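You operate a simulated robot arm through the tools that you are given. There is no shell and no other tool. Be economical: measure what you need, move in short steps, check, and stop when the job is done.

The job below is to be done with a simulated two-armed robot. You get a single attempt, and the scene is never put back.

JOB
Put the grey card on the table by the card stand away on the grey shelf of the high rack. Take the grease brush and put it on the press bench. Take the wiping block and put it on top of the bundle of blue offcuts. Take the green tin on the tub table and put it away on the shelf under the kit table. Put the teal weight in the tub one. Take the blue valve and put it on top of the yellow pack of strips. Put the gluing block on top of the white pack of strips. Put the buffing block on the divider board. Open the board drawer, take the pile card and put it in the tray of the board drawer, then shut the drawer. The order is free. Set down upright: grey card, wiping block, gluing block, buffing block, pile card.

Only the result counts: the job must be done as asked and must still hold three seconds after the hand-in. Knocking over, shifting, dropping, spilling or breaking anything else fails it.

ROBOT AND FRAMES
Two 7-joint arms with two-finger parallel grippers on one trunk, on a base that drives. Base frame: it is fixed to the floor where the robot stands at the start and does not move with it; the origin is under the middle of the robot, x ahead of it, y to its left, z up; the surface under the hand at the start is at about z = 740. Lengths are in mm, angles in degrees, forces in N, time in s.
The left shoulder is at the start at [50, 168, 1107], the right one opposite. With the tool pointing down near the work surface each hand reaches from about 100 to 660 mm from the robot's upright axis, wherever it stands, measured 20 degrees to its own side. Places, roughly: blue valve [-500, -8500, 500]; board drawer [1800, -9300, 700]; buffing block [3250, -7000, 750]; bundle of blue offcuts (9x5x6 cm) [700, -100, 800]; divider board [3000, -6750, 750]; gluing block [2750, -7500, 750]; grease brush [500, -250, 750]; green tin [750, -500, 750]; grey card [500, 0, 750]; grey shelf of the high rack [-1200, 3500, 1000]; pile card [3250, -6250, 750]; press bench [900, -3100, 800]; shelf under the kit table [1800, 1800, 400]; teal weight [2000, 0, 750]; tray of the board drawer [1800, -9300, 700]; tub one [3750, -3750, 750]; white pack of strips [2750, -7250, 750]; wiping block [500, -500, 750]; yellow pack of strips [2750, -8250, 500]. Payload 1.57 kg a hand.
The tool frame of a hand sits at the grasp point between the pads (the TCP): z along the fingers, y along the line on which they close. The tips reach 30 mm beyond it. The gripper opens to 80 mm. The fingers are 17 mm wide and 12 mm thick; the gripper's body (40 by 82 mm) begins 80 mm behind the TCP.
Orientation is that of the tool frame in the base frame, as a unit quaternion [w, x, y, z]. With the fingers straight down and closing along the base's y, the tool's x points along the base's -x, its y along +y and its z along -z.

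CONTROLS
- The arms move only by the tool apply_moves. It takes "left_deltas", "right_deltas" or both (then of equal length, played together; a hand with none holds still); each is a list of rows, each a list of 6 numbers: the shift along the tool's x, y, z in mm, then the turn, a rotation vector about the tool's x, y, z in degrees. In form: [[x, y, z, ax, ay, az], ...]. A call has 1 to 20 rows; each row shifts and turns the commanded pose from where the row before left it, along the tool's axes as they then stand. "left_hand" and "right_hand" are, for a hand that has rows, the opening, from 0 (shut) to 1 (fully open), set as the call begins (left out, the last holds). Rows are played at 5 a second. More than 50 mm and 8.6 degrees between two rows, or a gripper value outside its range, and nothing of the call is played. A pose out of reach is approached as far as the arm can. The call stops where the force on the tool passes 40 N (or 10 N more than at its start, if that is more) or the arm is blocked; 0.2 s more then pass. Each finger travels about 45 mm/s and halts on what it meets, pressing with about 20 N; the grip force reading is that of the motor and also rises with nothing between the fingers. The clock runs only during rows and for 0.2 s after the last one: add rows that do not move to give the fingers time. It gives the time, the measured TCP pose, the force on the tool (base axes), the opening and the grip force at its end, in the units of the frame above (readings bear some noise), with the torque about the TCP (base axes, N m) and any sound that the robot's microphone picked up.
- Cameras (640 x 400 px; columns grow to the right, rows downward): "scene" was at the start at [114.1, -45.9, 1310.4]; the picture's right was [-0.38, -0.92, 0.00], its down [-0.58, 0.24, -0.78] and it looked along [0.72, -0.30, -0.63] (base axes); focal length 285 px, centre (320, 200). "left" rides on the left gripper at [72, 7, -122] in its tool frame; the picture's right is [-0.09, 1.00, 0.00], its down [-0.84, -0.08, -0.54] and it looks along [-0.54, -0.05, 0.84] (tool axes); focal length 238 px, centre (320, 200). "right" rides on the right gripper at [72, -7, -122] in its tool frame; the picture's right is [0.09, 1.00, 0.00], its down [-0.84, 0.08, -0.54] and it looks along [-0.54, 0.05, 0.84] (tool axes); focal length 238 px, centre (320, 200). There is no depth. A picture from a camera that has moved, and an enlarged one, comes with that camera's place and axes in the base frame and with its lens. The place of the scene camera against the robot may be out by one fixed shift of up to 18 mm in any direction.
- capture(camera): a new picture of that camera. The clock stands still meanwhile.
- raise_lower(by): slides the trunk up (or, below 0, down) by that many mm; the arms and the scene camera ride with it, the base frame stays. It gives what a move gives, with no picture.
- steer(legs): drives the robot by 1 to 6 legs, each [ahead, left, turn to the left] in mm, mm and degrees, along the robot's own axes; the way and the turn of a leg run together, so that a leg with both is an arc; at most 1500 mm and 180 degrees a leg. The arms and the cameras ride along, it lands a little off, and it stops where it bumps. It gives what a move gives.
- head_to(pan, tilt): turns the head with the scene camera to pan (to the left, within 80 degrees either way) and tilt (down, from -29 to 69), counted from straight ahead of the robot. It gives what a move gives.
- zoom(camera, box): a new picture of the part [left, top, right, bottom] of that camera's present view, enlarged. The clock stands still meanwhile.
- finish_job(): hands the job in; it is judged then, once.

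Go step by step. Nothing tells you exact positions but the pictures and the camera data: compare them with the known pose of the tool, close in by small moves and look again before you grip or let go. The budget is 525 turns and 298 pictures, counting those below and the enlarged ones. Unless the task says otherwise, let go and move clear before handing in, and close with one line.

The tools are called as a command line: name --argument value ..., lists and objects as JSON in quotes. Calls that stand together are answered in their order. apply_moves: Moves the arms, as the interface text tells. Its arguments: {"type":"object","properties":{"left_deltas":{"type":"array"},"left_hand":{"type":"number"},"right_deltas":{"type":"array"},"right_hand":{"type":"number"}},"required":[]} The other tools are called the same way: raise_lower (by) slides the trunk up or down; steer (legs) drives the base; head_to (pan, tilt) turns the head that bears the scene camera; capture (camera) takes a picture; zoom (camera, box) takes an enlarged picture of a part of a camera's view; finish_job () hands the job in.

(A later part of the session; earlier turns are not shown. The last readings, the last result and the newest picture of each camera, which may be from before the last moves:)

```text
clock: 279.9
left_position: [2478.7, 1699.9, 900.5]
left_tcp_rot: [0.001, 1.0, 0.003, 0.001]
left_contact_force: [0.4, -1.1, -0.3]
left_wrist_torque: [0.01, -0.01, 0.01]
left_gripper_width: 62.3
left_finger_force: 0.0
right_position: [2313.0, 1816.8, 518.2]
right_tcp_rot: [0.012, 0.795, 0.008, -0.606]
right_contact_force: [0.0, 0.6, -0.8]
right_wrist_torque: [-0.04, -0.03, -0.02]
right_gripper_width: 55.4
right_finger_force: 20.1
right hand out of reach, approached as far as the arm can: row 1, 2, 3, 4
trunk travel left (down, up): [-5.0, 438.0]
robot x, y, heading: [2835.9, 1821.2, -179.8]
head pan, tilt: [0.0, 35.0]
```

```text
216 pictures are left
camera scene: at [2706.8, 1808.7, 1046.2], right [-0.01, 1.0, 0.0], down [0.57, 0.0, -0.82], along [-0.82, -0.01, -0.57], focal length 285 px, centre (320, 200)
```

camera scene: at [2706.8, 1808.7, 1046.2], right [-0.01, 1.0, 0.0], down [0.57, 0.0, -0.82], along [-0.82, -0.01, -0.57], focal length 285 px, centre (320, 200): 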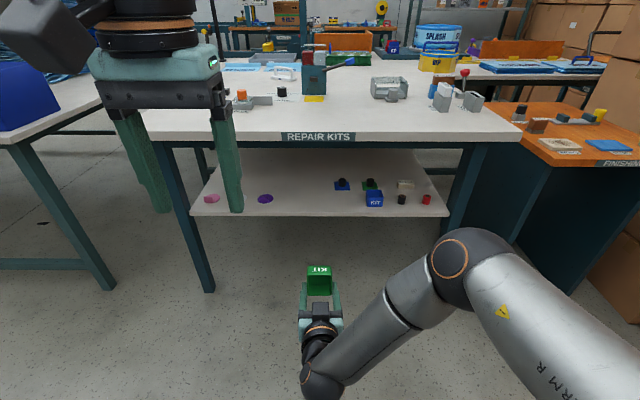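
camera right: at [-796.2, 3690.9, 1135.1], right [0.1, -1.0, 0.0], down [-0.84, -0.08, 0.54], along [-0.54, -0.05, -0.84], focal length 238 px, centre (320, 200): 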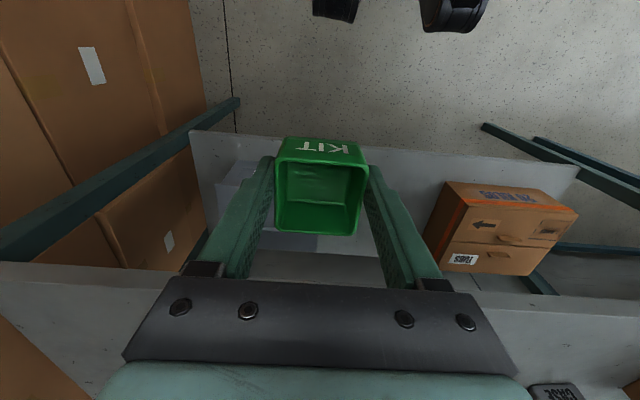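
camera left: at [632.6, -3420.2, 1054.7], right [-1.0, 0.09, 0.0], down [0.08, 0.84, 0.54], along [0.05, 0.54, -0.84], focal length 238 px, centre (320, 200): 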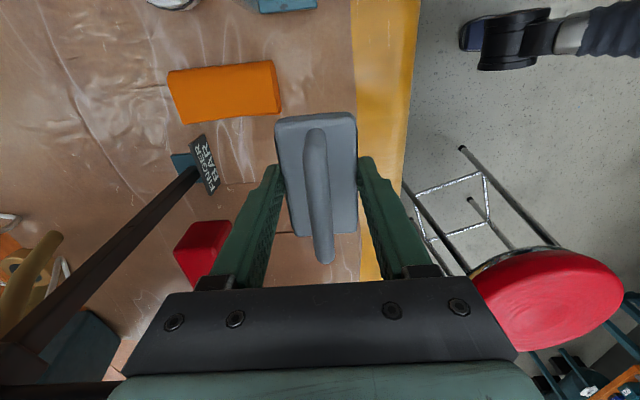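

Pitch 75° is good enough for a tin laid on its side. I'll command that and bring y toward the free stretch so the pose becomes reachable.

apply_moves --right_deltas '[[0, 45, 0, 0, 8, 0], [0, 45, 0, 0, 7, 0], [0, 45, 0, 0, 0, 0], [0, 0, 0, 0, 0, 0]]'

```text
clock: 280.9
left_position: [2478.4, 1699.0, 898.1]
left_tcp_rot: [0.001, 1.0, 0.004, 0.001]
left_contact_force: [0.1, -0.3, 0.2]
left_wrist_torque: [0.01, -0.02, 0.03]
left_gripper_width: 62.6
left_finger_force: 0.0
right_position: [2316.8, 1684.2, 521.2]
right_tcp_rot: [0.014, 0.866, 0.014, -0.5]
right_contact_force: [-0.1, -0.3, -0.7]
right_wrist_torque: [0.0, 0.0, 0.01]
right_gripper_width: 55.0
right_finger_force: 19.8
trunk travel left (down, up): [-5.0, 438.0]
robot x, y, heading: [2842.2, 1821.3, -179.7]
head pan, tilt: [0.0, 35.0]
```

The deltas act from the reached pose; pitch is now 60°. I'll shift the base left and bring the hand to the right side of the body, then try more pitch.

steer --legs '[[0, 170, 0]]'

apply_moves --right_deltas '[[0, -45, 0, 0, 0, 0], [0, -45, 0, 0, 0, 0], [0, -45, 0, 0, 0, 0], [0, -45, 0, 0, 0, 0], [0, -45, 0, 0, 0, 0], [0, 0, 0, 0, -5, 0], [0, 0, 0, 0, -5, 0], [0, 0, 0, 0, -5, 0]]'

```text
clock: 283.1
left_position: [2481.2, 1526.5, 900.6]
left_tcp_rot: [0.0, 1.0, 0.004, 0.001]
left_contact_force: [0.7, 0.8, -0.2]
left_wrist_torque: [0.01, -0.02, 0.01]
left_gripper_width: 62.5
left_finger_force: 0.0
right_position: [2317.6, 1513.1, 522.5]
right_tcp_rot: [0.014, 0.866, 0.013, -0.5]
right_contact_force: [-0.8, -0.2, -1.0]
right_wrist_torque: [0.0, 0.0, -0.01]
right_gripper_width: 55.2
right_finger_force: 20.4
trunk travel left (down, up): [-5.0, 438.0]
robot x, y, heading: [2843.6, 1647.9, -179.3]
head pan, tilt: [0.0, 35.0]
```

```text
clock: 284.9
left_position: [2481.6, 1527.0, 900.0]
left_tcp_rot: [0.001, 1.0, 0.004, 0.001]
left_contact_force: [1.3, -0.4, 0.1]
left_wrist_torque: [0.02, 0.0, 0.02]
left_gripper_width: 62.3
left_finger_force: 0.1
right_position: [2311.3, 1677.5, 558.9]
right_tcp_rot: [0.013, 0.794, 0.009, -0.608]
right_contact_force: [0.0, 0.5, -0.3]
right_wrist_torque: [-0.02, -0.01, -0.01]
right_gripper_width: 55.2
right_finger_force: 20.3
right hand out of reach, approached as far as the arm can: row 5, 6, 7, 8
trunk travel left (down, up): [-5.0, 438.0]
robot x, y, heading: [2841.0, 1651.4, -179.8]
head pan, tilt: [0.0, 35.0]
```

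apply_moves --right_deltas '[[-10.4, 0, 38.6, 0, 0, 0], [-10.4, 0, 38.6, 0, 0, 0], [-10.4, 0, 38.6, 0, 0, 0], [0, 0, 0, 0, 0, 0]]'

```text
clock: 285.9
left_position: [2480.9, 1528.7, 901.0]
left_tcp_rot: [0.001, 1.0, 0.004, 0.001]
left_contact_force: [-0.7, 0.1, 0.5]
left_wrist_torque: [0.0, -0.05, -0.02]
left_gripper_width: 62.5
left_finger_force: 0.0
right_position: [2192.7, 1667.6, 562.1]
right_tcp_rot: [0.015, 0.794, 0.011, -0.608]
right_contact_force: [-0.2, 0.4, -0.1]
right_wrist_torque: [0.0, -0.02, 0.0]
right_gripper_width: 55.1
right_finger_force: 20.3
right hand out of reach, approached as far as the arm can: row 1
trunk travel left (down, up): [-5.0, 438.0]
robot x, y, heading: [2839.3, 1650.4, -179.7]
head pan, tilt: [0.0, 35.0]
```

Extending helps. Now lower further and shift sideways.

apply_moves --right_deltas '[[38.6, 0, 10.4, 0, 0, 0], [38.6, 0, 10.4, 0, 0, 0], [0, -30, 0, 0, 0, 0], [0, -30, 0, 0, 0, 0], [0, 0, 0, 0, 0, 0]]'

capture --camera "scene"

```text
clock: 287.1
left_position: [2480.7, 1528.6, 899.9]
left_tcp_rot: [0.0, 1.0, 0.004, 0.001]
left_contact_force: [-0.3, -0.6, 0.6]
left_wrist_torque: [0.01, 0.01, -0.01]
left_gripper_width: 62.4
left_finger_force: 0.1
right_position: [2178.5, 1660.0, 535.1]
right_tcp_rot: [0.01, 0.798, 0.007, -0.603]
right_contact_force: [-0.7, 0.8, -0.3]
right_wrist_torque: [0.02, -0.02, 0.0]
right_gripper_width: 55.3
right_finger_force: 19.9
right hand out of reach, approached as far as the arm can: row 1, 2, 3, 4
trunk travel left (down, up): [-5.0, 438.0]
robot x, y, heading: [2840.8, 1654.5, -179.6]
head pan, tilt: [0.0, 35.0]
```

```text
215 pictures are left
camera scene: at [2708.1, 1637.8, 1046.2], right [-0.01, 1.0, 0.0], down [0.57, 0.0, -0.82], along [-0.82, -0.01, -0.57], focal length 285 px, centre (320, 200)
```

scene: 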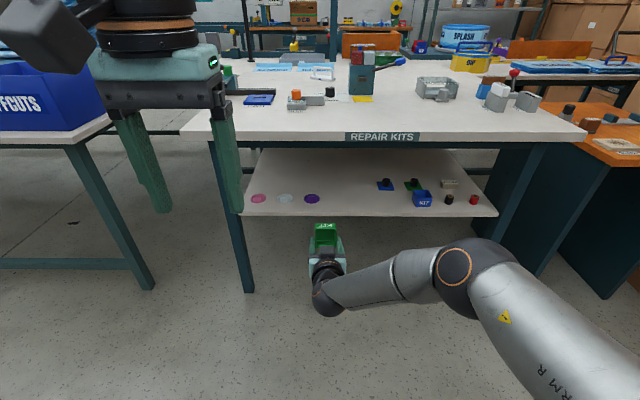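

I'll test whether pitch 60° allows the needed height (~430).

apply_moves --right_deltas '[[0, 0, 0, 0, 7.5, 0], [0, 0, 0, 0, 7, 0], [34.6, 0, 20, 0, 0, 0], [34.6, 0, 20, 0, 0, 0], [17, 0, 10, 0, 0, 0], [0, 0, 0, 0, 0, 0]]'

```text
clock: 288.4
left_position: [2481.2, 1528.5, 899.6]
left_tcp_rot: [0.001, 1.0, 0.004, 0.001]
left_contact_force: [0.0, 0.5, 1.0]
left_wrist_torque: [0.01, -0.02, 0.0]
left_gripper_width: 62.4
left_finger_force: 0.1
right_position: [2176.6, 1658.7, 435.7]
right_tcp_rot: [0.015, 0.864, 0.014, -0.504]
right_contact_force: [1.0, -0.1, -0.2]
right_wrist_torque: [-0.01, -0.03, -0.01]
right_gripper_width: 55.4
right_finger_force: 20.4
trunk travel left (down, up): [-5.0, 438.0]
robot x, y, heading: [2841.1, 1653.0, -179.7]
head pan, tilt: [0.0, 35.0]
```

Pitch 60° at z 436 works. For a proper upright setting, I'll set the tin on the kit tabletop and regrasp it at that pitch: raise the trunk, turn the hand back down, then move over the table's front.

raise_lower --by 335

apply_moves --right_deltas '[[0, 0, 0, 0, 8.5, 0], [0, 0, 0, 0, 8.5, 0], [0, 0, 0, 0, 8.5, 0], [0, 0, 0, 0, 8.5, 0], [0, 0, 0, 0, 8.5, 0], [0, 0, 0, 0, 8.5, 0], [0, 0, 0, 0, 8.5, 0], [0, 0, -35, 0, 0, 0], [0, 0, -35, 0, 0, 0]]'

capture --camera "scene"

```text
clock: 291.7
left_position: [2482.1, 1527.0, 1234.8]
left_tcp_rot: [0.001, 1.0, 0.004, 0.001]
left_contact_force: [-0.1, 0.1, -0.2]
left_wrist_torque: [-0.01, -0.02, 0.01]
left_gripper_width: 62.5
left_finger_force: 0.1
right_position: [2177.3, 1660.3, 770.5]
right_tcp_rot: [0.016, 0.863, 0.015, -0.504]
right_contact_force: [-0.5, -0.2, -0.9]
right_wrist_torque: [0.0, -0.03, 0.01]
right_gripper_width: 55.1
right_finger_force: 19.8
trunk travel left (down, up): [-340.0, 103.0]
robot x, y, heading: [2843.9, 1652.5, -179.7]
head pan, tilt: [0.0, 35.0]
```

```text
clock: 293.7
left_position: [2480.9, 1527.2, 1234.7]
left_tcp_rot: [0.001, 1.0, 0.005, 0.001]
left_contact_force: [-1.0, 1.0, -0.6]
left_wrist_torque: [-0.01, 0.02, 0.02]
left_gripper_width: 62.3
left_finger_force: 0.0
right_position: [2255.1, 1695.5, 851.2]
right_tcp_rot: [0.007, 0.998, 0.019, -0.059]
right_contact_force: [0.4, 0.4, 0.3]
right_wrist_torque: [0.02, -0.01, 0.01]
right_gripper_width: 55.2
right_finger_force: 20.3
right hand out of reach, approached as far as the arm can: row 3, 4, 5, 6, 7
trunk travel left (down, up): [-340.0, 103.0]
robot x, y, heading: [2842.8, 1650.1, -179.6]
head pan, tilt: [0.0, 35.0]
```

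```text
214 pictures are left
camera scene: at [2708.3, 1638.0, 1381.2], right [-0.01, 1.0, 0.0], down [0.57, 0.0, -0.82], along [-0.82, -0.01, -0.57], focal length 285 px, centre (320, 200)
```

scene: 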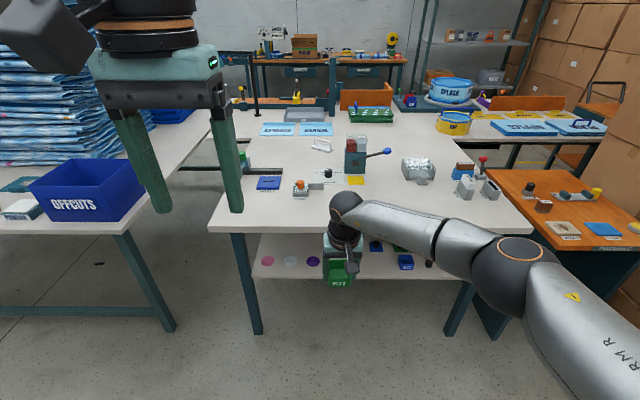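

apply_moves --right_deltas '[[0, 0, 0, 0, 6.5, 0], [0, 0, -20, 0, 0, 0]]'

steer --legs '[[360, 0, 0]]'

capture --camera "right"

capture --camera "scene"

```text
clock: 294.3
left_position: [2481.0, 1527.2, 1234.5]
left_tcp_rot: [0.001, 1.0, 0.005, 0.001]
left_contact_force: [0.5, 0.2, -0.2]
left_wrist_torque: [-0.03, 0.01, 0.01]
left_gripper_width: 62.5
left_finger_force: 0.2
right_position: [2254.6, 1695.4, 870.4]
right_tcp_rot: [0.006, 1.0, 0.019, -0.002]
right_contact_force: [0.5, -0.8, -0.5]
right_wrist_torque: [0.0, -0.02, 0.0]
right_gripper_width: 55.2
right_finger_force: 20.0
trunk travel left (down, up): [-340.0, 103.0]
robot x, y, heading: [2841.6, 1651.3, -179.4]
head pan, tilt: [0.0, 35.0]
```

```text
clock: 296.6
left_position: [2122.1, 1524.0, 1234.9]
left_tcp_rot: [0.0, 1.0, 0.004, 0.001]
left_contact_force: [-0.2, -0.2, 1.0]
left_wrist_torque: [-0.05, -0.03, 0.04]
left_gripper_width: 62.2
left_finger_force: 0.0
right_position: [1895.7, 1691.9, 870.3]
right_tcp_rot: [0.006, 1.0, 0.02, -0.002]
right_contact_force: [-0.2, -0.4, -0.8]
right_wrist_torque: [0.01, 0.0, 0.02]
right_gripper_width: 55.3
right_finger_force: 20.5
trunk travel left (down, up): [-340.0, 103.0]
robot x, y, heading: [2486.2, 1649.1, -179.5]
head pan, tilt: [0.0, 35.0]
```

```text
213 pictures are left
camera right: at [1968.4, 1701.4, 991.4], right [0.13, -0.99, 0.01], down [-0.83, -0.1, 0.55], along [-0.54, -0.08, -0.84], focal length 238 px, centre (320, 200)
```

right: 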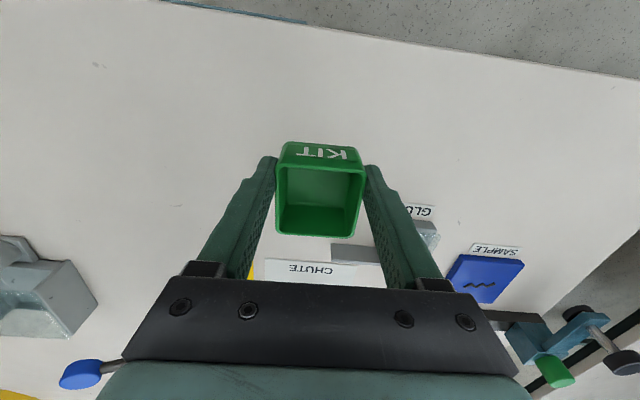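

```text
212 pictures are left
camera scene: at [2349.6, 1634.7, 1381.1], right [-0.01, 1.0, 0.0], down [0.57, 0.0, -0.82], along [-0.82, -0.01, -0.57], focal length 285 px, centre (320, 200)
```

scene: 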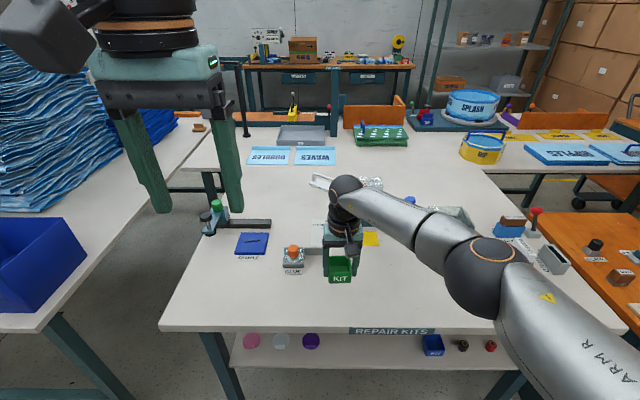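

Free surface below. Lowering the tin onto the tabletop.

apply_moves --right_deltas '[[0, 0, 40, 0, 0, 0], [0, 0, 38, 0, 0, 0], [0, 0, 4, 0, 0, 0], [0, 0, 3, 0, 0, 0], [0, 0, 3, 0, 0, 0], [0, 0, 3, 0, 0, 0], [0, 0, 0, 0, 0, 0]]'

```text
clock: 298.2
left_position: [2126.7, 1524.9, 1236.6]
left_tcp_rot: [0.0, 1.0, 0.004, -0.002]
left_contact_force: [0.6, 0.0, -0.4]
left_wrist_torque: [0.02, -0.05, 0.0]
left_gripper_width: 62.5
left_finger_force: 0.1
right_position: [1908.6, 1692.1, 789.4]
right_tcp_rot: [0.005, 1.0, 0.021, -0.008]
right_contact_force: [0.0, 1.6, 37.0]
right_wrist_torque: [1.22, -0.32, -0.08]
right_gripper_width: 55.7
right_finger_force: 20.1
right hand out of reach, approached as far as the arm can: row 2
trunk travel left (down, up): [-340.0, 103.0]
robot x, y, heading: [2480.2, 1647.1, -179.5]
head pan, tilt: [0.0, 35.0]
```

Contact came a bit early with some tilt. Easing up and looking.

apply_moves --right_deltas '[[0, 0, -3, 0, 0, 0], [0, 0, 0, 0, 0, 0]]'

zoom --camera "scene" --box '[270, 200, 430, 320]'

```text
clock: 298.9
left_position: [2124.9, 1525.4, 1235.9]
left_tcp_rot: [0.001, 1.0, 0.004, -0.001]
left_contact_force: [0.2, 0.3, -0.8]
left_wrist_torque: [-0.02, 0.02, 0.01]
left_gripper_width: 62.1
left_finger_force: 0.0
right_position: [1908.6, 1692.2, 789.8]
right_tcp_rot: [0.006, 1.0, 0.019, -0.006]
right_contact_force: [0.3, 2.4, 24.7]
right_wrist_torque: [0.92, -0.2, 0.1]
right_gripper_width: 55.7
right_finger_force: 20.0
trunk travel left (down, up): [-340.0, 103.0]
robot x, y, heading: [2482.7, 1646.5, -179.5]
head pan, tilt: [0.0, 35.0]
```

```text
3.33 times, centred on (350, 260) of scene
camera zoom: at [2352.8, 1634.6, 1381.4], right [-0.01, 1.0, 0.0], down [0.57, 0.01, -0.82], along [-0.82, -0.01, -0.57], focal length 951 px, centre (220, 0)
```

zoom: 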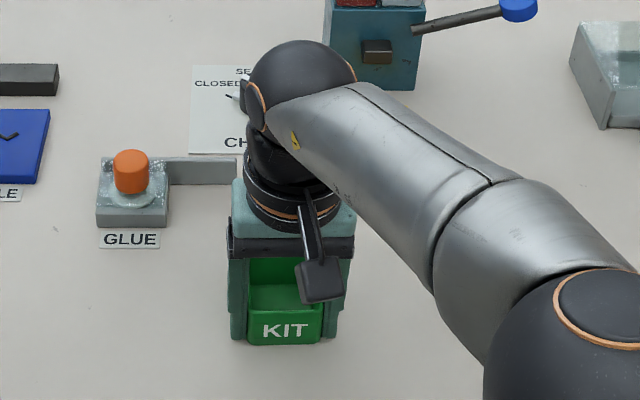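

apply_moves --right_hand 0.95 --right_deltas '[[0, 0, -2, 0, 0, 0], [0, 0, 0, 0, 0, 0], [0, 0, 0, 0, 0, 0], [0, 0, 0, 0, 0, 0], [0, 0, -25, 0, 0, 0], [0, 0, -40, 0, 0, 0], [0, 0, -40, 0, 0, 0]]'

capture --camera "right"

```text
clock: 300.4
left_position: [2123.7, 1524.6, 1234.8]
left_tcp_rot: [0.001, 1.0, 0.005, 0.0]
left_contact_force: [0.0, -0.2, -0.2]
left_wrist_torque: [-0.01, 0.02, 0.01]
left_gripper_width: 62.2
left_finger_force: 0.0
right_position: [1910.5, 1692.3, 893.7]
right_tcp_rot: [0.006, 1.0, 0.02, -0.002]
right_contact_force: [0.1, -0.8, 0.0]
right_wrist_torque: [0.02, 0.02, 0.01]
right_gripper_width: 76.1
right_finger_force: 0.0
trunk travel left (down, up): [-340.0, 103.0]
robot x, y, heading: [2482.4, 1647.9, -179.6]
head pan, tilt: [0.0, 35.0]
```

```text
210 pictures are left
camera right: at [1982.3, 1701.9, 1013.5], right [0.13, -0.99, 0.01], down [-0.83, -0.1, 0.55], along [-0.54, -0.08, -0.84], focal length 238 px, centre (320, 200)
```

right: 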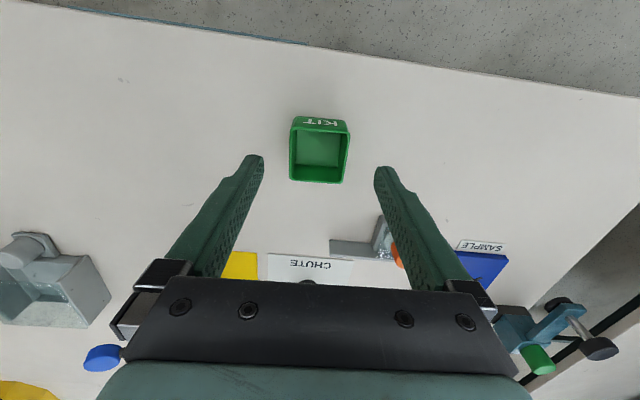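

The tin stands at about (1900, 1690). I'll back the base to the tested stance, pitch the hand 60° forward, and approach the tin from the front.

steer --legs '[[-95, -35, 0]]'

apply_moves --right_hand 1 --right_deltas '[[0, 0, 0, 0, -8, 0], [0, 0, 0, 0, -8, 0], [0, 0, 0, 0, -8, 0], [0, 0, 0, 0, -8, 0], [0, 0, 0, 0, -8, 0], [0, 0, 0, 0, -8, 0], [0, 0, 0, 0, -8, 0], [0, 0, 0, 0, -4, 0]]'

capture --camera "right"

capture --camera "scene"

```text
clock: 301.6
left_position: [2217.2, 1560.3, 1235.0]
left_tcp_rot: [0.001, 1.0, 0.005, 0.0]
left_contact_force: [0.0, 0.2, 0.1]
left_wrist_torque: [-0.03, 0.02, -0.03]
left_gripper_width: 62.0
left_finger_force: 0.1
right_position: [2003.7, 1727.6, 893.5]
right_tcp_rot: [0.006, 1.0, 0.021, -0.004]
right_contact_force: [1.6, 0.3, 0.5]
right_wrist_torque: [0.02, 0.0, 0.0]
right_gripper_width: 75.9
right_finger_force: 0.1
trunk travel left (down, up): [-340.0, 103.0]
robot x, y, heading: [2573.3, 1683.0, -179.7]
head pan, tilt: [0.0, 35.0]
```

```text
clock: 303.4
left_position: [2217.2, 1560.2, 1234.6]
left_tcp_rot: [0.0, 1.0, 0.005, 0.001]
left_contact_force: [-0.4, 0.6, -0.2]
left_wrist_torque: [-0.03, 0.0, 0.01]
left_gripper_width: 62.5
left_finger_force: 0.0
right_position: [2003.2, 1727.3, 892.0]
right_tcp_rot: [0.016, 0.864, 0.015, -0.503]
right_contact_force: [0.6, -1.2, 0.2]
right_wrist_torque: [-0.01, 0.01, 0.03]
right_gripper_width: 80.0
right_finger_force: 0.0
trunk travel left (down, up): [-340.0, 103.0]
robot x, y, heading: [2580.8, 1687.2, -179.5]
head pan, tilt: [0.0, 35.0]
```

```text
209 pictures are left
camera right: at [2144.7, 1738.7, 889.3], right [0.09, -0.99, -0.07], down [0.06, -0.06, 1.0], along [-0.99, -0.09, 0.05], focal length 238 px, centre (320, 200)
```

right: 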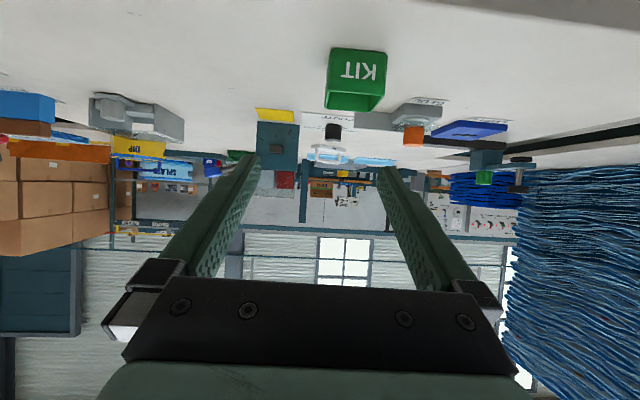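

```text
208 pictures are left
camera scene: at [2443.8, 1669.9, 1381.2], right [-0.01, 1.0, 0.0], down [0.57, 0.01, -0.82], along [-0.82, -0.01, -0.57], focal length 285 px, centre (320, 200)
```

scene: 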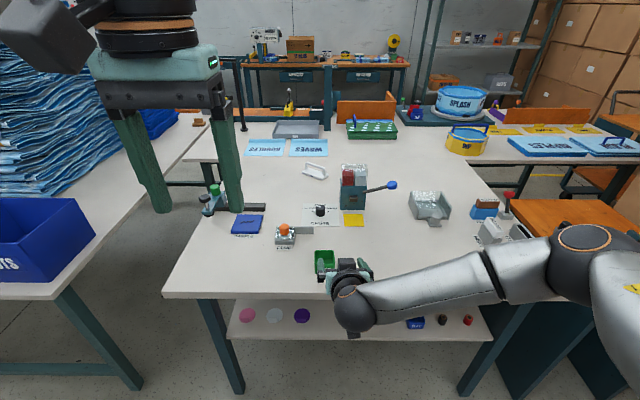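

The tin's front face is at x ≈ 1902, centre y ≈ 1689. Moving to a pre-approach pose in front of it.

apply_moves --right_deltas '[[15, 13, 24, 0, 0, 0], [15, 13, 24, 0, 0, 0], [15, 12, 24, 0, 0, 0], [0, 0, 0, 0, 0, 0]]'

capture --camera "right"

```text
clock: 304.4
left_position: [2217.3, 1561.0, 1235.6]
left_tcp_rot: [0.001, 1.0, 0.003, 0.001]
left_contact_force: [0.1, -0.2, -0.6]
left_wrist_torque: [0.0, 0.02, 0.03]
left_gripper_width: 62.3
left_finger_force: 0.1
right_position: [1965.1, 1685.7, 817.6]
right_tcp_rot: [0.015, 0.865, 0.014, -0.502]
right_contact_force: [0.5, -0.6, -0.3]
right_wrist_torque: [0.0, 0.03, 0.02]
right_gripper_width: 80.1
right_finger_force: 0.0
trunk travel left (down, up): [-340.0, 103.0]
robot x, y, heading: [2577.0, 1686.0, -179.6]
head pan, tilt: [0.0, 35.0]
```

```text
207 pictures are left
camera right: at [2106.1, 1697.5, 814.7], right [0.09, -0.99, -0.07], down [0.06, -0.06, 1.0], along [-0.99, -0.09, 0.05], focal length 238 px, centre (320, 200)
```

right: 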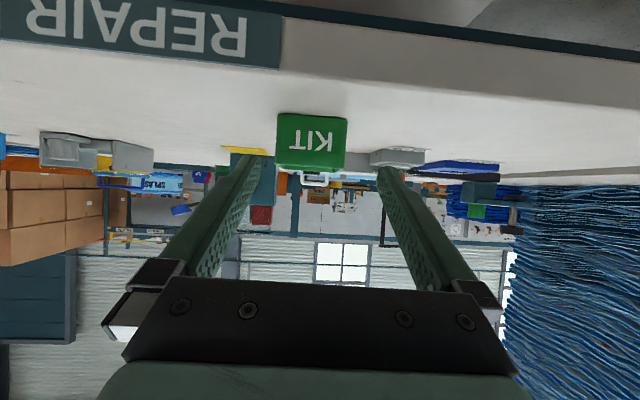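

Aligned. Approaching along the tool axis.

apply_moves --right_deltas '[[0, 0, 30, 0, 0, 0], [0, 0, 30, 0, 0, 0], [0, 0, 28, 0, 0, 0], [0, 0, 0, 0, 0, 0]]'

capture --camera "right"

zoom --camera "scene" --box '[270, 220, 430, 320]'

```text
clock: 305.4
left_position: [2221.0, 1559.6, 1236.0]
left_tcp_rot: [-0.001, 1.0, 0.005, -0.002]
left_contact_force: [0.0, 0.2, -0.6]
left_wrist_torque: [0.02, -0.08, 0.0]
left_gripper_width: 62.4
left_finger_force: 0.0
right_position: [1894.4, 1684.0, 782.9]
right_tcp_rot: [0.015, 0.863, 0.016, -0.505]
right_contact_force: [42.1, -4.1, 39.2]
right_wrist_torque: [1.39, -0.01, -1.18]
right_gripper_width: 74.1
right_finger_force: 0.1
right hand out of reach, approached as far as the arm can: row 3
trunk travel left (down, up): [-340.0, 103.0]
robot x, y, heading: [2576.1, 1690.5, -179.4]
head pan, tilt: [0.0, 35.0]
```

```text
206 pictures are left
camera right: at [2034.6, 1695.4, 778.5], right [0.09, -0.99, -0.07], down [0.07, -0.06, 1.0], along [-0.99, -0.09, 0.06], focal length 238 px, centre (320, 200)
```

right: 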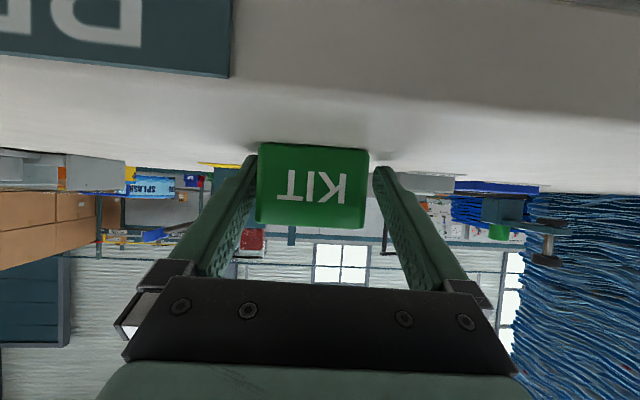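

```text
4.00 times, centred on (350, 270) of scene
camera zoom: at [2449.4, 1669.7, 1382.1], right [-0.01, 1.0, 0.0], down [0.57, 0.01, -0.82], along [-0.82, -0.01, -0.57], focal length 1141 px, centre (200, -80)
```

zoom: 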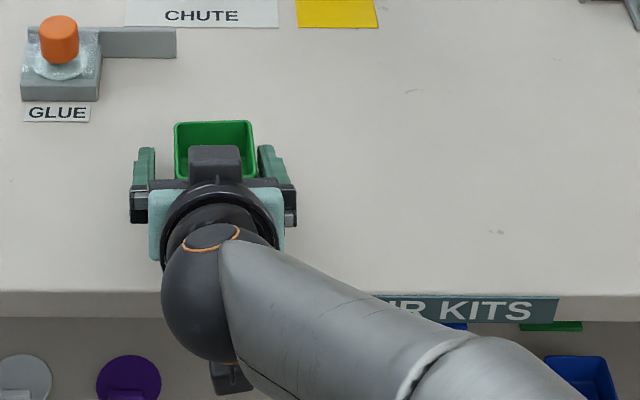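

The fingertip has met the tabletop, which is about 760 here (not 745). I'll back up and raise by about 12 mm.

apply_moves --right_deltas '[[-6.4, 0, -13, 0, 0, 0], [0, 0, 0, 0, 0, 0]]'

capture --camera "right"

```text
clock: 306.0
left_position: [2216.8, 1560.1, 1235.7]
left_tcp_rot: [0.001, 1.0, 0.005, 0.001]
left_contact_force: [0.0, 0.1, -0.1]
left_wrist_torque: [-0.01, -0.03, 0.03]
left_gripper_width: 62.4
left_finger_force: 0.0
right_position: [1898.0, 1687.6, 788.7]
right_tcp_rot: [0.014, 0.865, 0.013, -0.502]
right_contact_force: [-1.1, 0.4, 0.2]
right_wrist_torque: [0.0, -0.01, -0.02]
right_gripper_width: 80.2
right_finger_force: 0.1
trunk travel left (down, up): [-340.0, 103.0]
robot x, y, heading: [2573.5, 1683.5, -179.6]
head pan, tilt: [0.0, 35.0]
```

```text
204 pictures are left
camera right: at [2040.5, 1699.1, 785.0], right [0.08, -0.99, -0.07], down [0.06, -0.06, 1.0], along [-0.99, -0.09, 0.05], focal length 238 px, centre (320, 200)
```

right: 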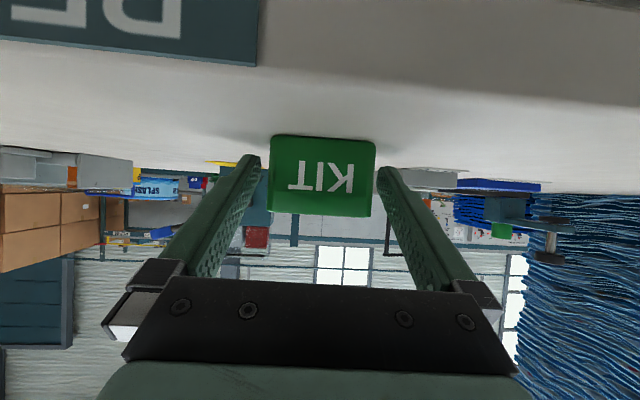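

Free and centred now. Closing on the tin.

apply_moves --right_hand 0 --right_deltas '[[0, 0, 0, 0, 0, 0], [0, 0, 0, 0, 0, 0], [0, 0, 0, 0, 0, 0], [0, 0, 0, 0, 0, 0], [-26, 0, -15, 0, 0, 0], [-26, 0, -15, 0, 0, 0]]'

capture --camera "scene"

```text
clock: 307.4
left_position: [2217.4, 1560.4, 1235.4]
left_tcp_rot: [0.001, 1.0, 0.004, 0.001]
left_contact_force: [-1.0, 0.1, -0.5]
left_wrist_torque: [0.0, 0.0, -0.02]
left_gripper_width: 62.2
left_finger_force: 0.1
right_position: [1899.0, 1687.4, 850.0]
right_tcp_rot: [0.014, 0.864, 0.014, -0.502]
right_contact_force: [0.0, 0.0, -0.9]
right_wrist_torque: [0.01, 0.05, 0.02]
right_gripper_width: 55.8
right_finger_force: 19.7
trunk travel left (down, up): [-340.0, 103.0]
robot x, y, heading: [2577.1, 1686.9, -179.2]
head pan, tilt: [0.0, 35.0]
```

```text
203 pictures are left
camera scene: at [2443.8, 1670.4, 1381.1], right [-0.01, 1.0, 0.0], down [0.57, 0.0, -0.82], along [-0.82, -0.01, -0.57], focal length 285 px, centre (320, 200)
```

scene: 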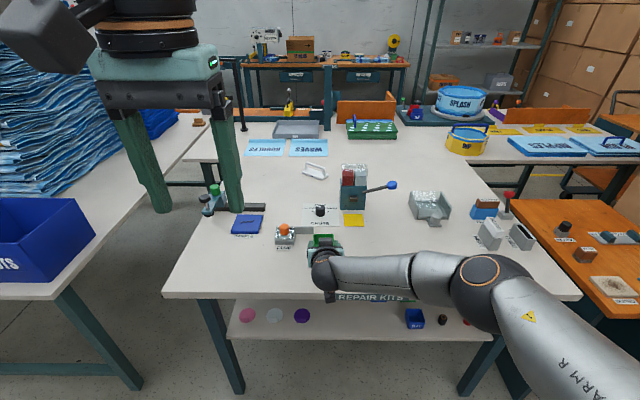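

Held, pitched at 60° with the tin upright. Back out, shift right 100 toward the free part, then lower the trunk.

steer --legs '[[-290, 0, 0], [0, -100, 0]]'

raise_lower --by -338

capture --camera "scene"

capture --camera "right"

```text
clock: 310.5
left_position: [2506.0, 1661.5, 1235.0]
left_tcp_rot: [0.001, 1.0, 0.006, 0.001]
left_contact_force: [0.2, 0.6, 0.1]
left_wrist_torque: [-0.05, 0.01, 0.05]
left_gripper_width: 62.5
left_finger_force: 0.1
right_position: [2187.3, 1786.4, 849.9]
right_tcp_rot: [0.015, 0.864, 0.015, -0.503]
right_contact_force: [-0.2, 0.7, -0.6]
right_wrist_torque: [0.02, 0.0, 0.01]
right_gripper_width: 55.6
right_finger_force: 19.9
trunk travel left (down, up): [-340.0, 103.0]
robot x, y, heading: [2863.4, 1786.1, -179.3]
head pan, tilt: [0.0, 35.0]
```

```text
clock: 313.9
left_position: [2505.8, 1660.9, 896.8]
left_tcp_rot: [0.0, 1.0, 0.007, 0.001]
left_contact_force: [0.4, 0.6, 0.2]
left_wrist_torque: [-0.01, -0.01, 0.0]
left_gripper_width: 62.5
left_finger_force: 0.0
right_position: [2188.6, 1788.0, 512.3]
right_tcp_rot: [0.017, 0.864, 0.016, -0.503]
right_contact_force: [0.7, 0.1, -1.2]
right_wrist_torque: [-0.02, -0.02, -0.01]
right_gripper_width: 55.8
right_finger_force: 20.0
trunk travel left (down, up): [-2.0, 441.0]
robot x, y, heading: [2865.7, 1783.7, -179.2]
head pan, tilt: [0.0, 35.0]
```

```text
202 pictures are left
camera scene: at [2732.6, 1771.3, 1043.2], right [-0.01, 1.0, 0.0], down [0.57, 0.01, -0.82], along [-0.82, -0.01, -0.57], focal length 285 px, centre (320, 200)
```

scene: 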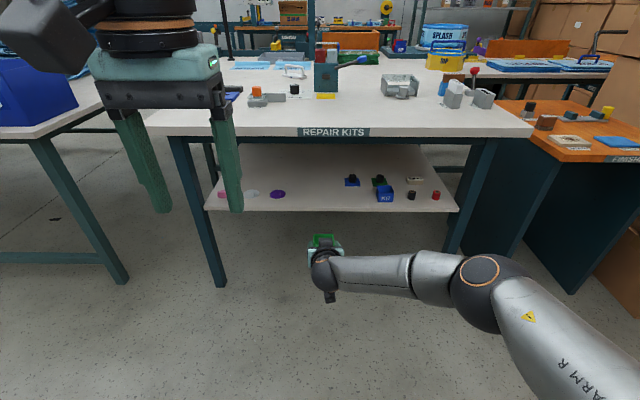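

```text
201 pictures are left
camera right: at [2329.2, 1799.1, 508.8], right [0.09, -0.99, -0.07], down [0.06, -0.06, 1.0], along [-0.99, -0.09, 0.05], focal length 238 px, centre (320, 200)
```

right: 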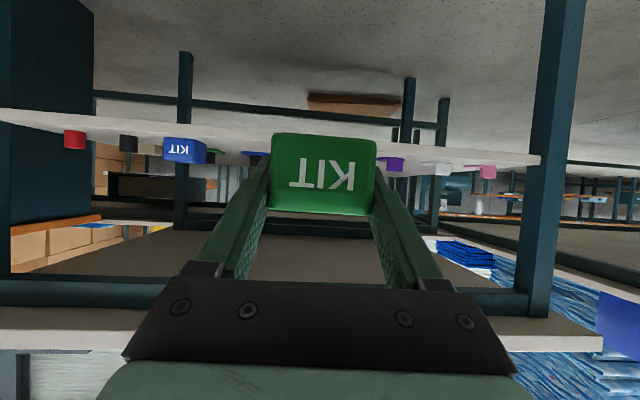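

The tin points at a free stretch; the shelf top is near z 405–420. I'll lower a little and drive forward to bring the tin over the shelf.

apply_moves --right_deltas '[[29, 0, 17, 0, 0, 0], [0, 0, 0, 0, 0, 0]]'

steer --legs '[[220, 0, 0]]'

capture --camera "right"

capture --camera "scene"

```text
clock: 314.4
left_position: [2505.8, 1660.2, 896.9]
left_tcp_rot: [0.001, 1.0, 0.006, 0.001]
left_contact_force: [-0.4, -0.1, 1.2]
left_wrist_torque: [-0.03, -0.02, 0.02]
left_gripper_width: 62.3
left_finger_force: 0.1
right_position: [2186.6, 1787.8, 477.5]
right_tcp_rot: [0.016, 0.865, 0.016, -0.502]
right_contact_force: [-0.7, 0.4, 0.1]
right_wrist_torque: [-0.01, 0.01, -0.03]
right_gripper_width: 55.4
right_finger_force: 20.1
trunk travel left (down, up): [-2.0, 441.0]
robot x, y, heading: [2864.5, 1784.7, -179.4]
head pan, tilt: [0.0, 35.0]
```

```text
clock: 316.1
left_position: [2288.6, 1657.1, 897.4]
left_tcp_rot: [0.0, 1.0, 0.007, 0.0]
left_contact_force: [-0.5, 0.1, 0.1]
left_wrist_torque: [0.01, 0.01, 0.01]
left_gripper_width: 62.4
left_finger_force: 0.1
right_position: [1969.3, 1783.6, 478.1]
right_tcp_rot: [0.016, 0.864, 0.016, -0.502]
right_contact_force: [0.7, 0.0, 0.5]
right_wrist_torque: [0.03, -0.03, -0.04]
right_gripper_width: 55.7
right_finger_force: 20.1
trunk travel left (down, up): [-2.0, 441.0]
robot x, y, heading: [2646.5, 1781.3, -179.0]
head pan, tilt: [0.0, 35.0]
```

```text
200 pictures are left
camera right: at [2110.9, 1795.3, 475.1], right [0.09, -0.99, -0.07], down [0.06, -0.06, 1.0], along [-0.99, -0.09, 0.05], focal length 238 px, centre (320, 200)
```

right: 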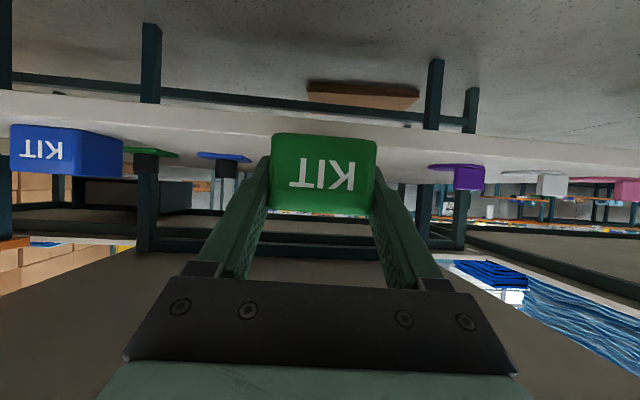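

```text
199 pictures are left
camera scene: at [2514.3, 1768.4, 1043.2], right [-0.01, 1.0, 0.0], down [0.57, 0.01, -0.82], along [-0.82, -0.01, -0.57], focal length 285 px, centre (320, 200)
```

scene: 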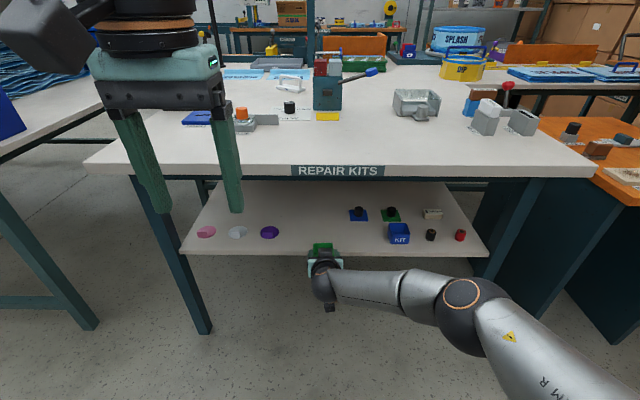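

steer --legs '[[130, 0, 0]]'

capture --camera "right"

zoom --camera "scene" --box '[180, 180, 500, 380]'

```text
clock: 317.4
left_position: [2159.4, 1654.0, 896.9]
left_tcp_rot: [0.0, 1.0, 0.007, 0.0]
left_contact_force: [-0.3, -0.1, -1.0]
left_wrist_torque: [-0.02, 0.05, 0.0]
left_gripper_width: 62.3
left_finger_force: 0.0
right_position: [1841.0, 1781.1, 477.2]
right_tcp_rot: [0.017, 0.864, 0.017, -0.502]
right_contact_force: [-0.2, -0.1, -0.8]
right_wrist_torque: [-0.02, -0.02, -0.01]
right_gripper_width: 55.6
right_finger_force: 20.0
trunk travel left (down, up): [-2.0, 441.0]
robot x, y, heading: [2516.8, 1784.0, -179.1]
head pan, tilt: [0.0, 35.0]
```

```text
198 pictures are left
camera right: at [1981.5, 1793.2, 475.1], right [0.09, -0.99, -0.07], down [0.06, -0.06, 1.0], along [-0.99, -0.09, 0.05], focal length 238 px, centre (320, 200)
```

right: 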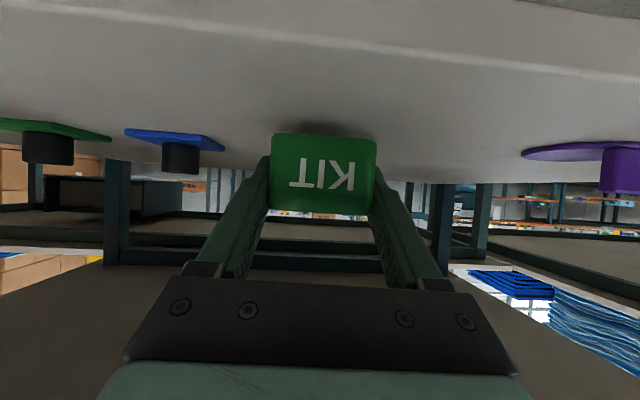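

```text
2.00 times, centred on (340, 280) of scene
camera zoom: at [2384.9, 1766.6, 1043.2], right [-0.01, 1.0, 0.0], down [0.57, 0.01, -0.82], along [-0.82, -0.01, -0.57], focal length 570 px, centre (280, 40)
```

zoom: 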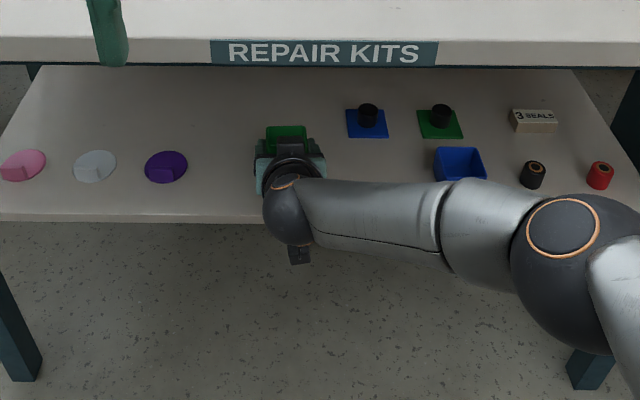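

Tin is over the free spot, front edge well covered. Lowering slowly.

apply_moves --right_deltas '[[13, 0, 7.5, 0, 0, 0], [3.5, 0, 2, 0, 0, 0], [2.6, 0, 1.5, 0, 0, 0], [2.6, 0, 1.5, 0, 0, 0], [2.6, 0, 1.5, 0, 0, 0], [0, 0, 0, 0, 0, 0]]'

```text
clock: 318.6
left_position: [2159.4, 1654.3, 897.0]
left_tcp_rot: [0.001, 1.0, 0.008, 0.0]
left_contact_force: [0.1, 0.7, -0.4]
left_wrist_torque: [-0.03, -0.01, -0.04]
left_gripper_width: 62.5
left_finger_force: 0.1
right_position: [1834.6, 1781.3, 461.9]
right_tcp_rot: [0.015, 0.859, 0.018, -0.511]
right_contact_force: [-4.3, -1.2, 8.9]
right_wrist_torque: [0.05, -0.13, 0.0]
right_gripper_width: 56.0
right_finger_force: 20.1
trunk travel left (down, up): [-2.0, 441.0]
robot x, y, heading: [2519.7, 1780.7, -179.2]
head pan, tilt: [0.0, 35.0]
stopped in row 5 (right hand): the force on the tool passed its limit at 43 N (the readings are from after the stop); the commanded pose is now the measured one
```

capture --camera "right"

zoom --camera "scene" --box '[260, 220, 420, 320]'

```text
196 pictures are left
camera right: at [1975.7, 1792.8, 456.3], right [0.09, -0.99, -0.07], down [0.08, -0.07, 0.99], along [-0.99, -0.09, 0.07], focal length 238 px, centre (320, 200)
```

right: 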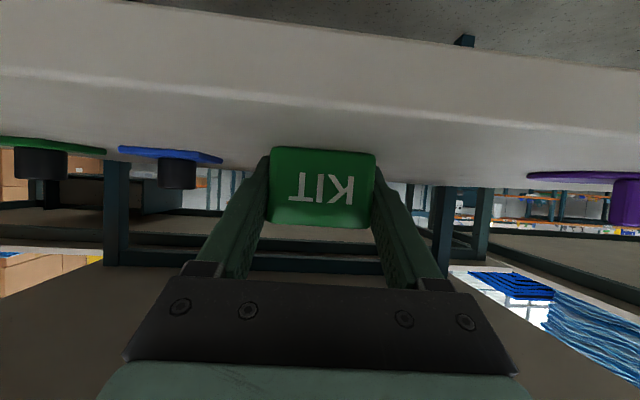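

```text
4.00 times, centred on (340, 270) of scene
camera zoom: at [2385.9, 1766.6, 1042.8], right [-0.01, 1.0, 0.0], down [0.57, 0.01, -0.82], along [-0.82, -0.01, -0.57], focal length 1141 px, centre (240, -80)
```

zoom: 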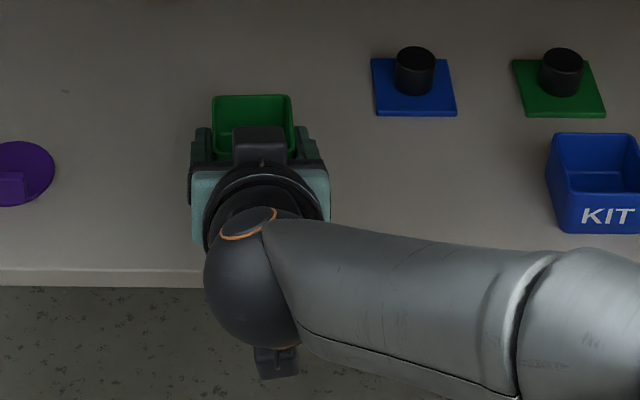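

The tin has met the shelf (z ≈ 437). Release and withdraw along the tool axis.

apply_moves --right_hand 0.95 --right_deltas '[[-1, 0, -0.5, 0, 0, 0], [0, 0, 0, 0, 0, 0], [0, 0, 0, 0, 0, 0], [0, 0, 0, 0, 0, 0], [0, 0, -25, 0, 0, 0], [0, 0, -25, 0, 0, 0], [0, 0, -25, 0, 0, 0]]'

capture --camera "right"

```text
clock: 320.1
left_position: [2158.6, 1655.6, 897.1]
left_tcp_rot: [0.0, 1.0, 0.007, 0.0]
left_contact_force: [-0.7, 0.4, -0.7]
left_wrist_torque: [0.02, -0.02, -0.04]
left_gripper_width: 62.4
left_finger_force: 0.0
right_position: [1902.3, 1785.1, 495.4]
right_tcp_rot: [0.014, 0.861, 0.015, -0.508]
right_contact_force: [0.3, 0.5, -0.6]
right_wrist_torque: [-0.02, 0.01, -0.02]
right_gripper_width: 76.2
right_finger_force: 0.0
trunk travel left (down, up): [-2.0, 441.0]
robot x, y, heading: [2517.0, 1779.8, -179.1]
head pan, tilt: [0.0, 35.0]
```

```text
194 pictures are left
camera right: at [2043.9, 1797.0, 491.0], right [0.09, -0.99, -0.07], down [0.07, -0.07, 1.0], along [-0.99, -0.09, 0.06], focal length 238 px, centre (320, 200)
```

right: 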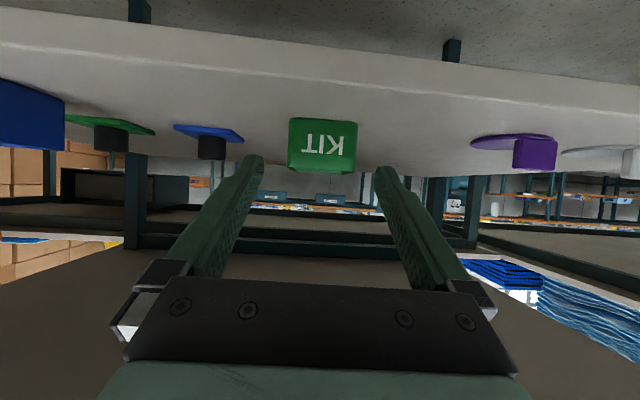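

The tin stands on the shelf. Backing out, raising the trunk and restoring the right hand.

steer --legs '[[-230, 0, 0]]'

raise_lower --by 275

apply_moves --right_deltas '[[-20, 0, -20, 0, 8.5, 0], [-20, 0, -20, 0, 8.5, 0], [-20, 0, -20, 0, 8.5, 0], [0, 0, -30, 0, 8.5, 0], [0, 0, -30, 0, 8.5, 0], [0, 0, -30, 0, 8.5, 0], [0, 0, -30, 0, 8.5, 0]]'

```text
clock: 321.9
left_position: [2387.7, 1658.3, 896.9]
left_tcp_rot: [0.001, 1.0, 0.006, 0.001]
left_contact_force: [-0.2, -0.1, 0.5]
left_wrist_torque: [-0.01, -0.01, -0.02]
left_gripper_width: 62.4
left_finger_force: 0.0
right_position: [2130.7, 1787.4, 495.3]
right_tcp_rot: [0.014, 0.862, 0.016, -0.507]
right_contact_force: [0.4, 0.4, 1.2]
right_wrist_torque: [-0.01, -0.02, 0.0]
right_gripper_width: 76.0
right_finger_force: 0.0
trunk travel left (down, up): [-2.0, 441.0]
robot x, y, heading: [2748.5, 1783.1, -179.2]
head pan, tilt: [0.0, 35.0]
```

```text
clock: 324.7
left_position: [2387.4, 1658.6, 1172.3]
left_tcp_rot: [0.001, 1.0, 0.008, 0.001]
left_contact_force: [0.1, 0.5, -0.9]
left_wrist_torque: [-0.01, 0.0, 0.0]
left_gripper_width: 62.4
left_finger_force: 0.1
right_position: [2131.5, 1787.3, 771.9]
right_tcp_rot: [0.014, 0.861, 0.016, -0.508]
right_contact_force: [0.3, 0.8, -0.7]
right_wrist_torque: [0.0, 0.0, 0.01]
right_gripper_width: 76.1
right_finger_force: 0.1
trunk travel left (down, up): [-277.0, 166.0]
robot x, y, heading: [2750.4, 1779.5, -179.6]
head pan, tilt: [0.0, 35.0]
```

```text
clock: 326.3
left_position: [2388.3, 1657.8, 1173.1]
left_tcp_rot: [0.0, 1.0, 0.007, 0.0]
left_contact_force: [0.9, 0.5, 0.8]
left_wrist_torque: [-0.02, -0.03, -0.01]
left_gripper_width: 62.5
left_finger_force: 0.1
right_position: [2188.1, 1791.5, 963.0]
right_tcp_rot: [0.004, 1.0, 0.022, -0.012]
right_contact_force: [-0.2, -0.4, 0.1]
right_wrist_torque: [-0.04, -0.01, -0.02]
right_gripper_width: 76.0
right_finger_force: 0.0
trunk travel left (down, up): [-277.0, 166.0]
robot x, y, heading: [2746.0, 1787.9, -179.2]
head pan, tilt: [0.0, 35.0]
```

apply_moves --right_hand 1 --right_deltas '[[45, 0, 0, 0, 1.4, 1.7], [45, 0, 0, 0, 0, 0], [45, 0, -20, 0, 0, 0], [45, 0, -20, 0, 0, 0], [30, -30, 0, 0, 0, 0], [0, -45, 0, 0, 0, 0], [0, -45, 0, 0, 0, 0], [0, -40, 0, 0, 0, 0]]'

steer --legs '[[0, 1500, 0], [250, 75, 0]]'

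capture --camera "scene"

```text
clock: 328.1
left_position: [2387.3, 1659.8, 1171.9]
left_tcp_rot: [0.001, 1.0, 0.006, 0.0]
left_contact_force: [-0.5, -0.1, 0.1]
left_wrist_torque: [-0.04, 0.0, -0.01]
left_gripper_width: 62.4
left_finger_force: 0.0
right_position: [2396.8, 1956.3, 1000.6]
right_tcp_rot: [0.004, 1.0, 0.007, 0.0]
right_contact_force: [0.6, -0.2, 0.3]
right_wrist_torque: [-0.01, 0.03, 0.0]
right_gripper_width: 80.0
right_finger_force: 0.0
trunk travel left (down, up): [-277.0, 166.0]
robot x, y, heading: [2747.5, 1784.1, -179.2]
head pan, tilt: [0.0, 35.0]
```

```text
clock: 342.9
left_position: [2169.0, 69.8, 1171.8]
left_tcp_rot: [0.001, 1.0, 0.012, 0.001]
left_contact_force: [0.2, -0.6, 0.0]
left_wrist_torque: [-0.02, -0.01, -0.03]
left_gripper_width: 62.4
left_finger_force: 0.1
right_position: [2174.3, 368.1, 1000.9]
right_tcp_rot: [0.004, 1.0, 0.012, -0.001]
right_contact_force: [-0.2, -0.5, 0.4]
right_wrist_torque: [0.02, -0.01, -0.02]
right_gripper_width: 79.9
right_finger_force: 0.0
trunk travel left (down, up): [-277.0, 166.0]
robot x, y, heading: [2526.3, 197.1, -178.7]
head pan, tilt: [0.0, 35.0]
```

```text
193 pictures are left
camera scene: at [2393.7, 184.0, 1318.1], right [-0.02, 1.0, 0.0], down [0.57, 0.01, -0.82], along [-0.82, -0.02, -0.57], focal length 285 px, centre (320, 200)
```

scene: 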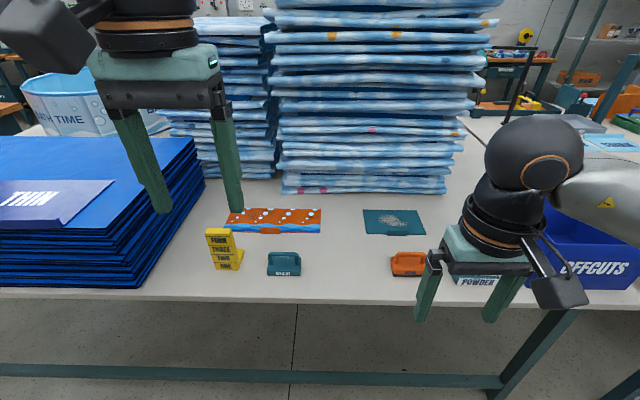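

zoom --camera "scene" --box '[190, 200, 350, 300]'

apply_moves --left_hand 1 --left_deltas '[[-40, 0, 25, 0, 0, 0], [-40, 0, 25, 0, 0, 0], [-40, 0, 25, 0, 0, 0], [-40, 0, 25, 0, 0, 0], [-40, 0, 25, 0, 0, 0], [-40, 0, 25, 0, 0, 0], [0, 0, 45, 0, 0, 0]]'

capture --camera "left"

```text
4.00 times, centred on (270, 250) of scene
camera zoom: at [2393.7, 184.0, 1318.1], right [-0.02, 1.0, 0.0], down [0.57, 0.01, -0.82], along [-0.82, -0.02, -0.57], focal length 1141 px, centre (520, 0)
```

zoom: 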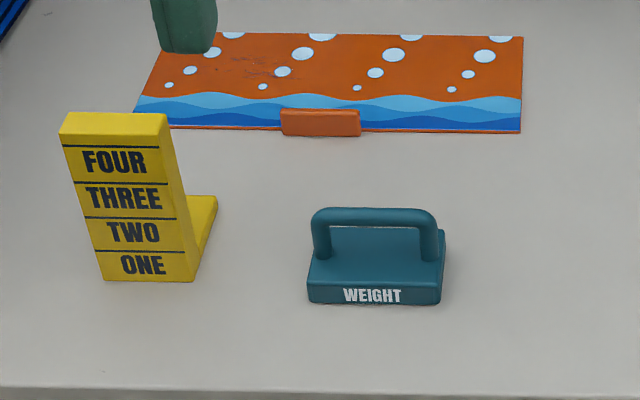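

```text
clock: 344.5
left_position: [1928.3, 63.6, 977.2]
left_tcp_rot: [0.001, 1.0, 0.011, -0.001]
left_contact_force: [0.8, -1.5, -0.4]
left_wrist_torque: [0.01, 0.02, -0.02]
left_gripper_width: 80.2
left_finger_force: 0.0
right_position: [2174.4, 367.9, 1001.9]
right_tcp_rot: [0.005, 1.0, 0.011, -0.001]
right_contact_force: [-0.3, -0.8, -0.1]
right_wrist_torque: [0.0, 0.01, 0.01]
right_gripper_width: 80.0
right_finger_force: 0.1
trunk travel left (down, up): [-277.0, 166.0]
robot x, y, heading: [2527.6, 199.9, -178.6]
head pan, tilt: [0.0, 35.0]
```

```text
191 pictures are left
camera left: at [2001.9, 57.6, 1099.0], right [-0.07, -1.0, 0.0], down [-0.84, 0.06, 0.54], along [-0.54, 0.04, -0.84], focal length 238 px, centre (320, 200)
```

left: 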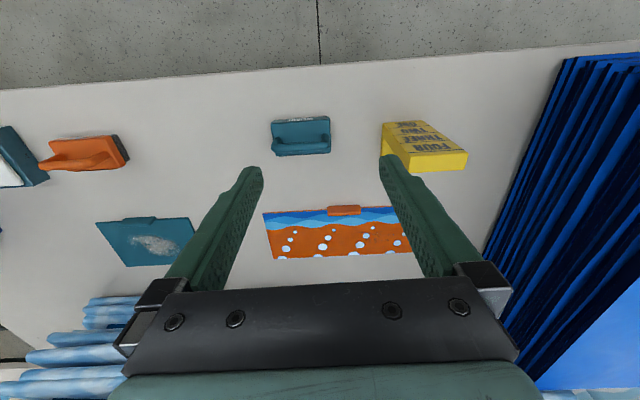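

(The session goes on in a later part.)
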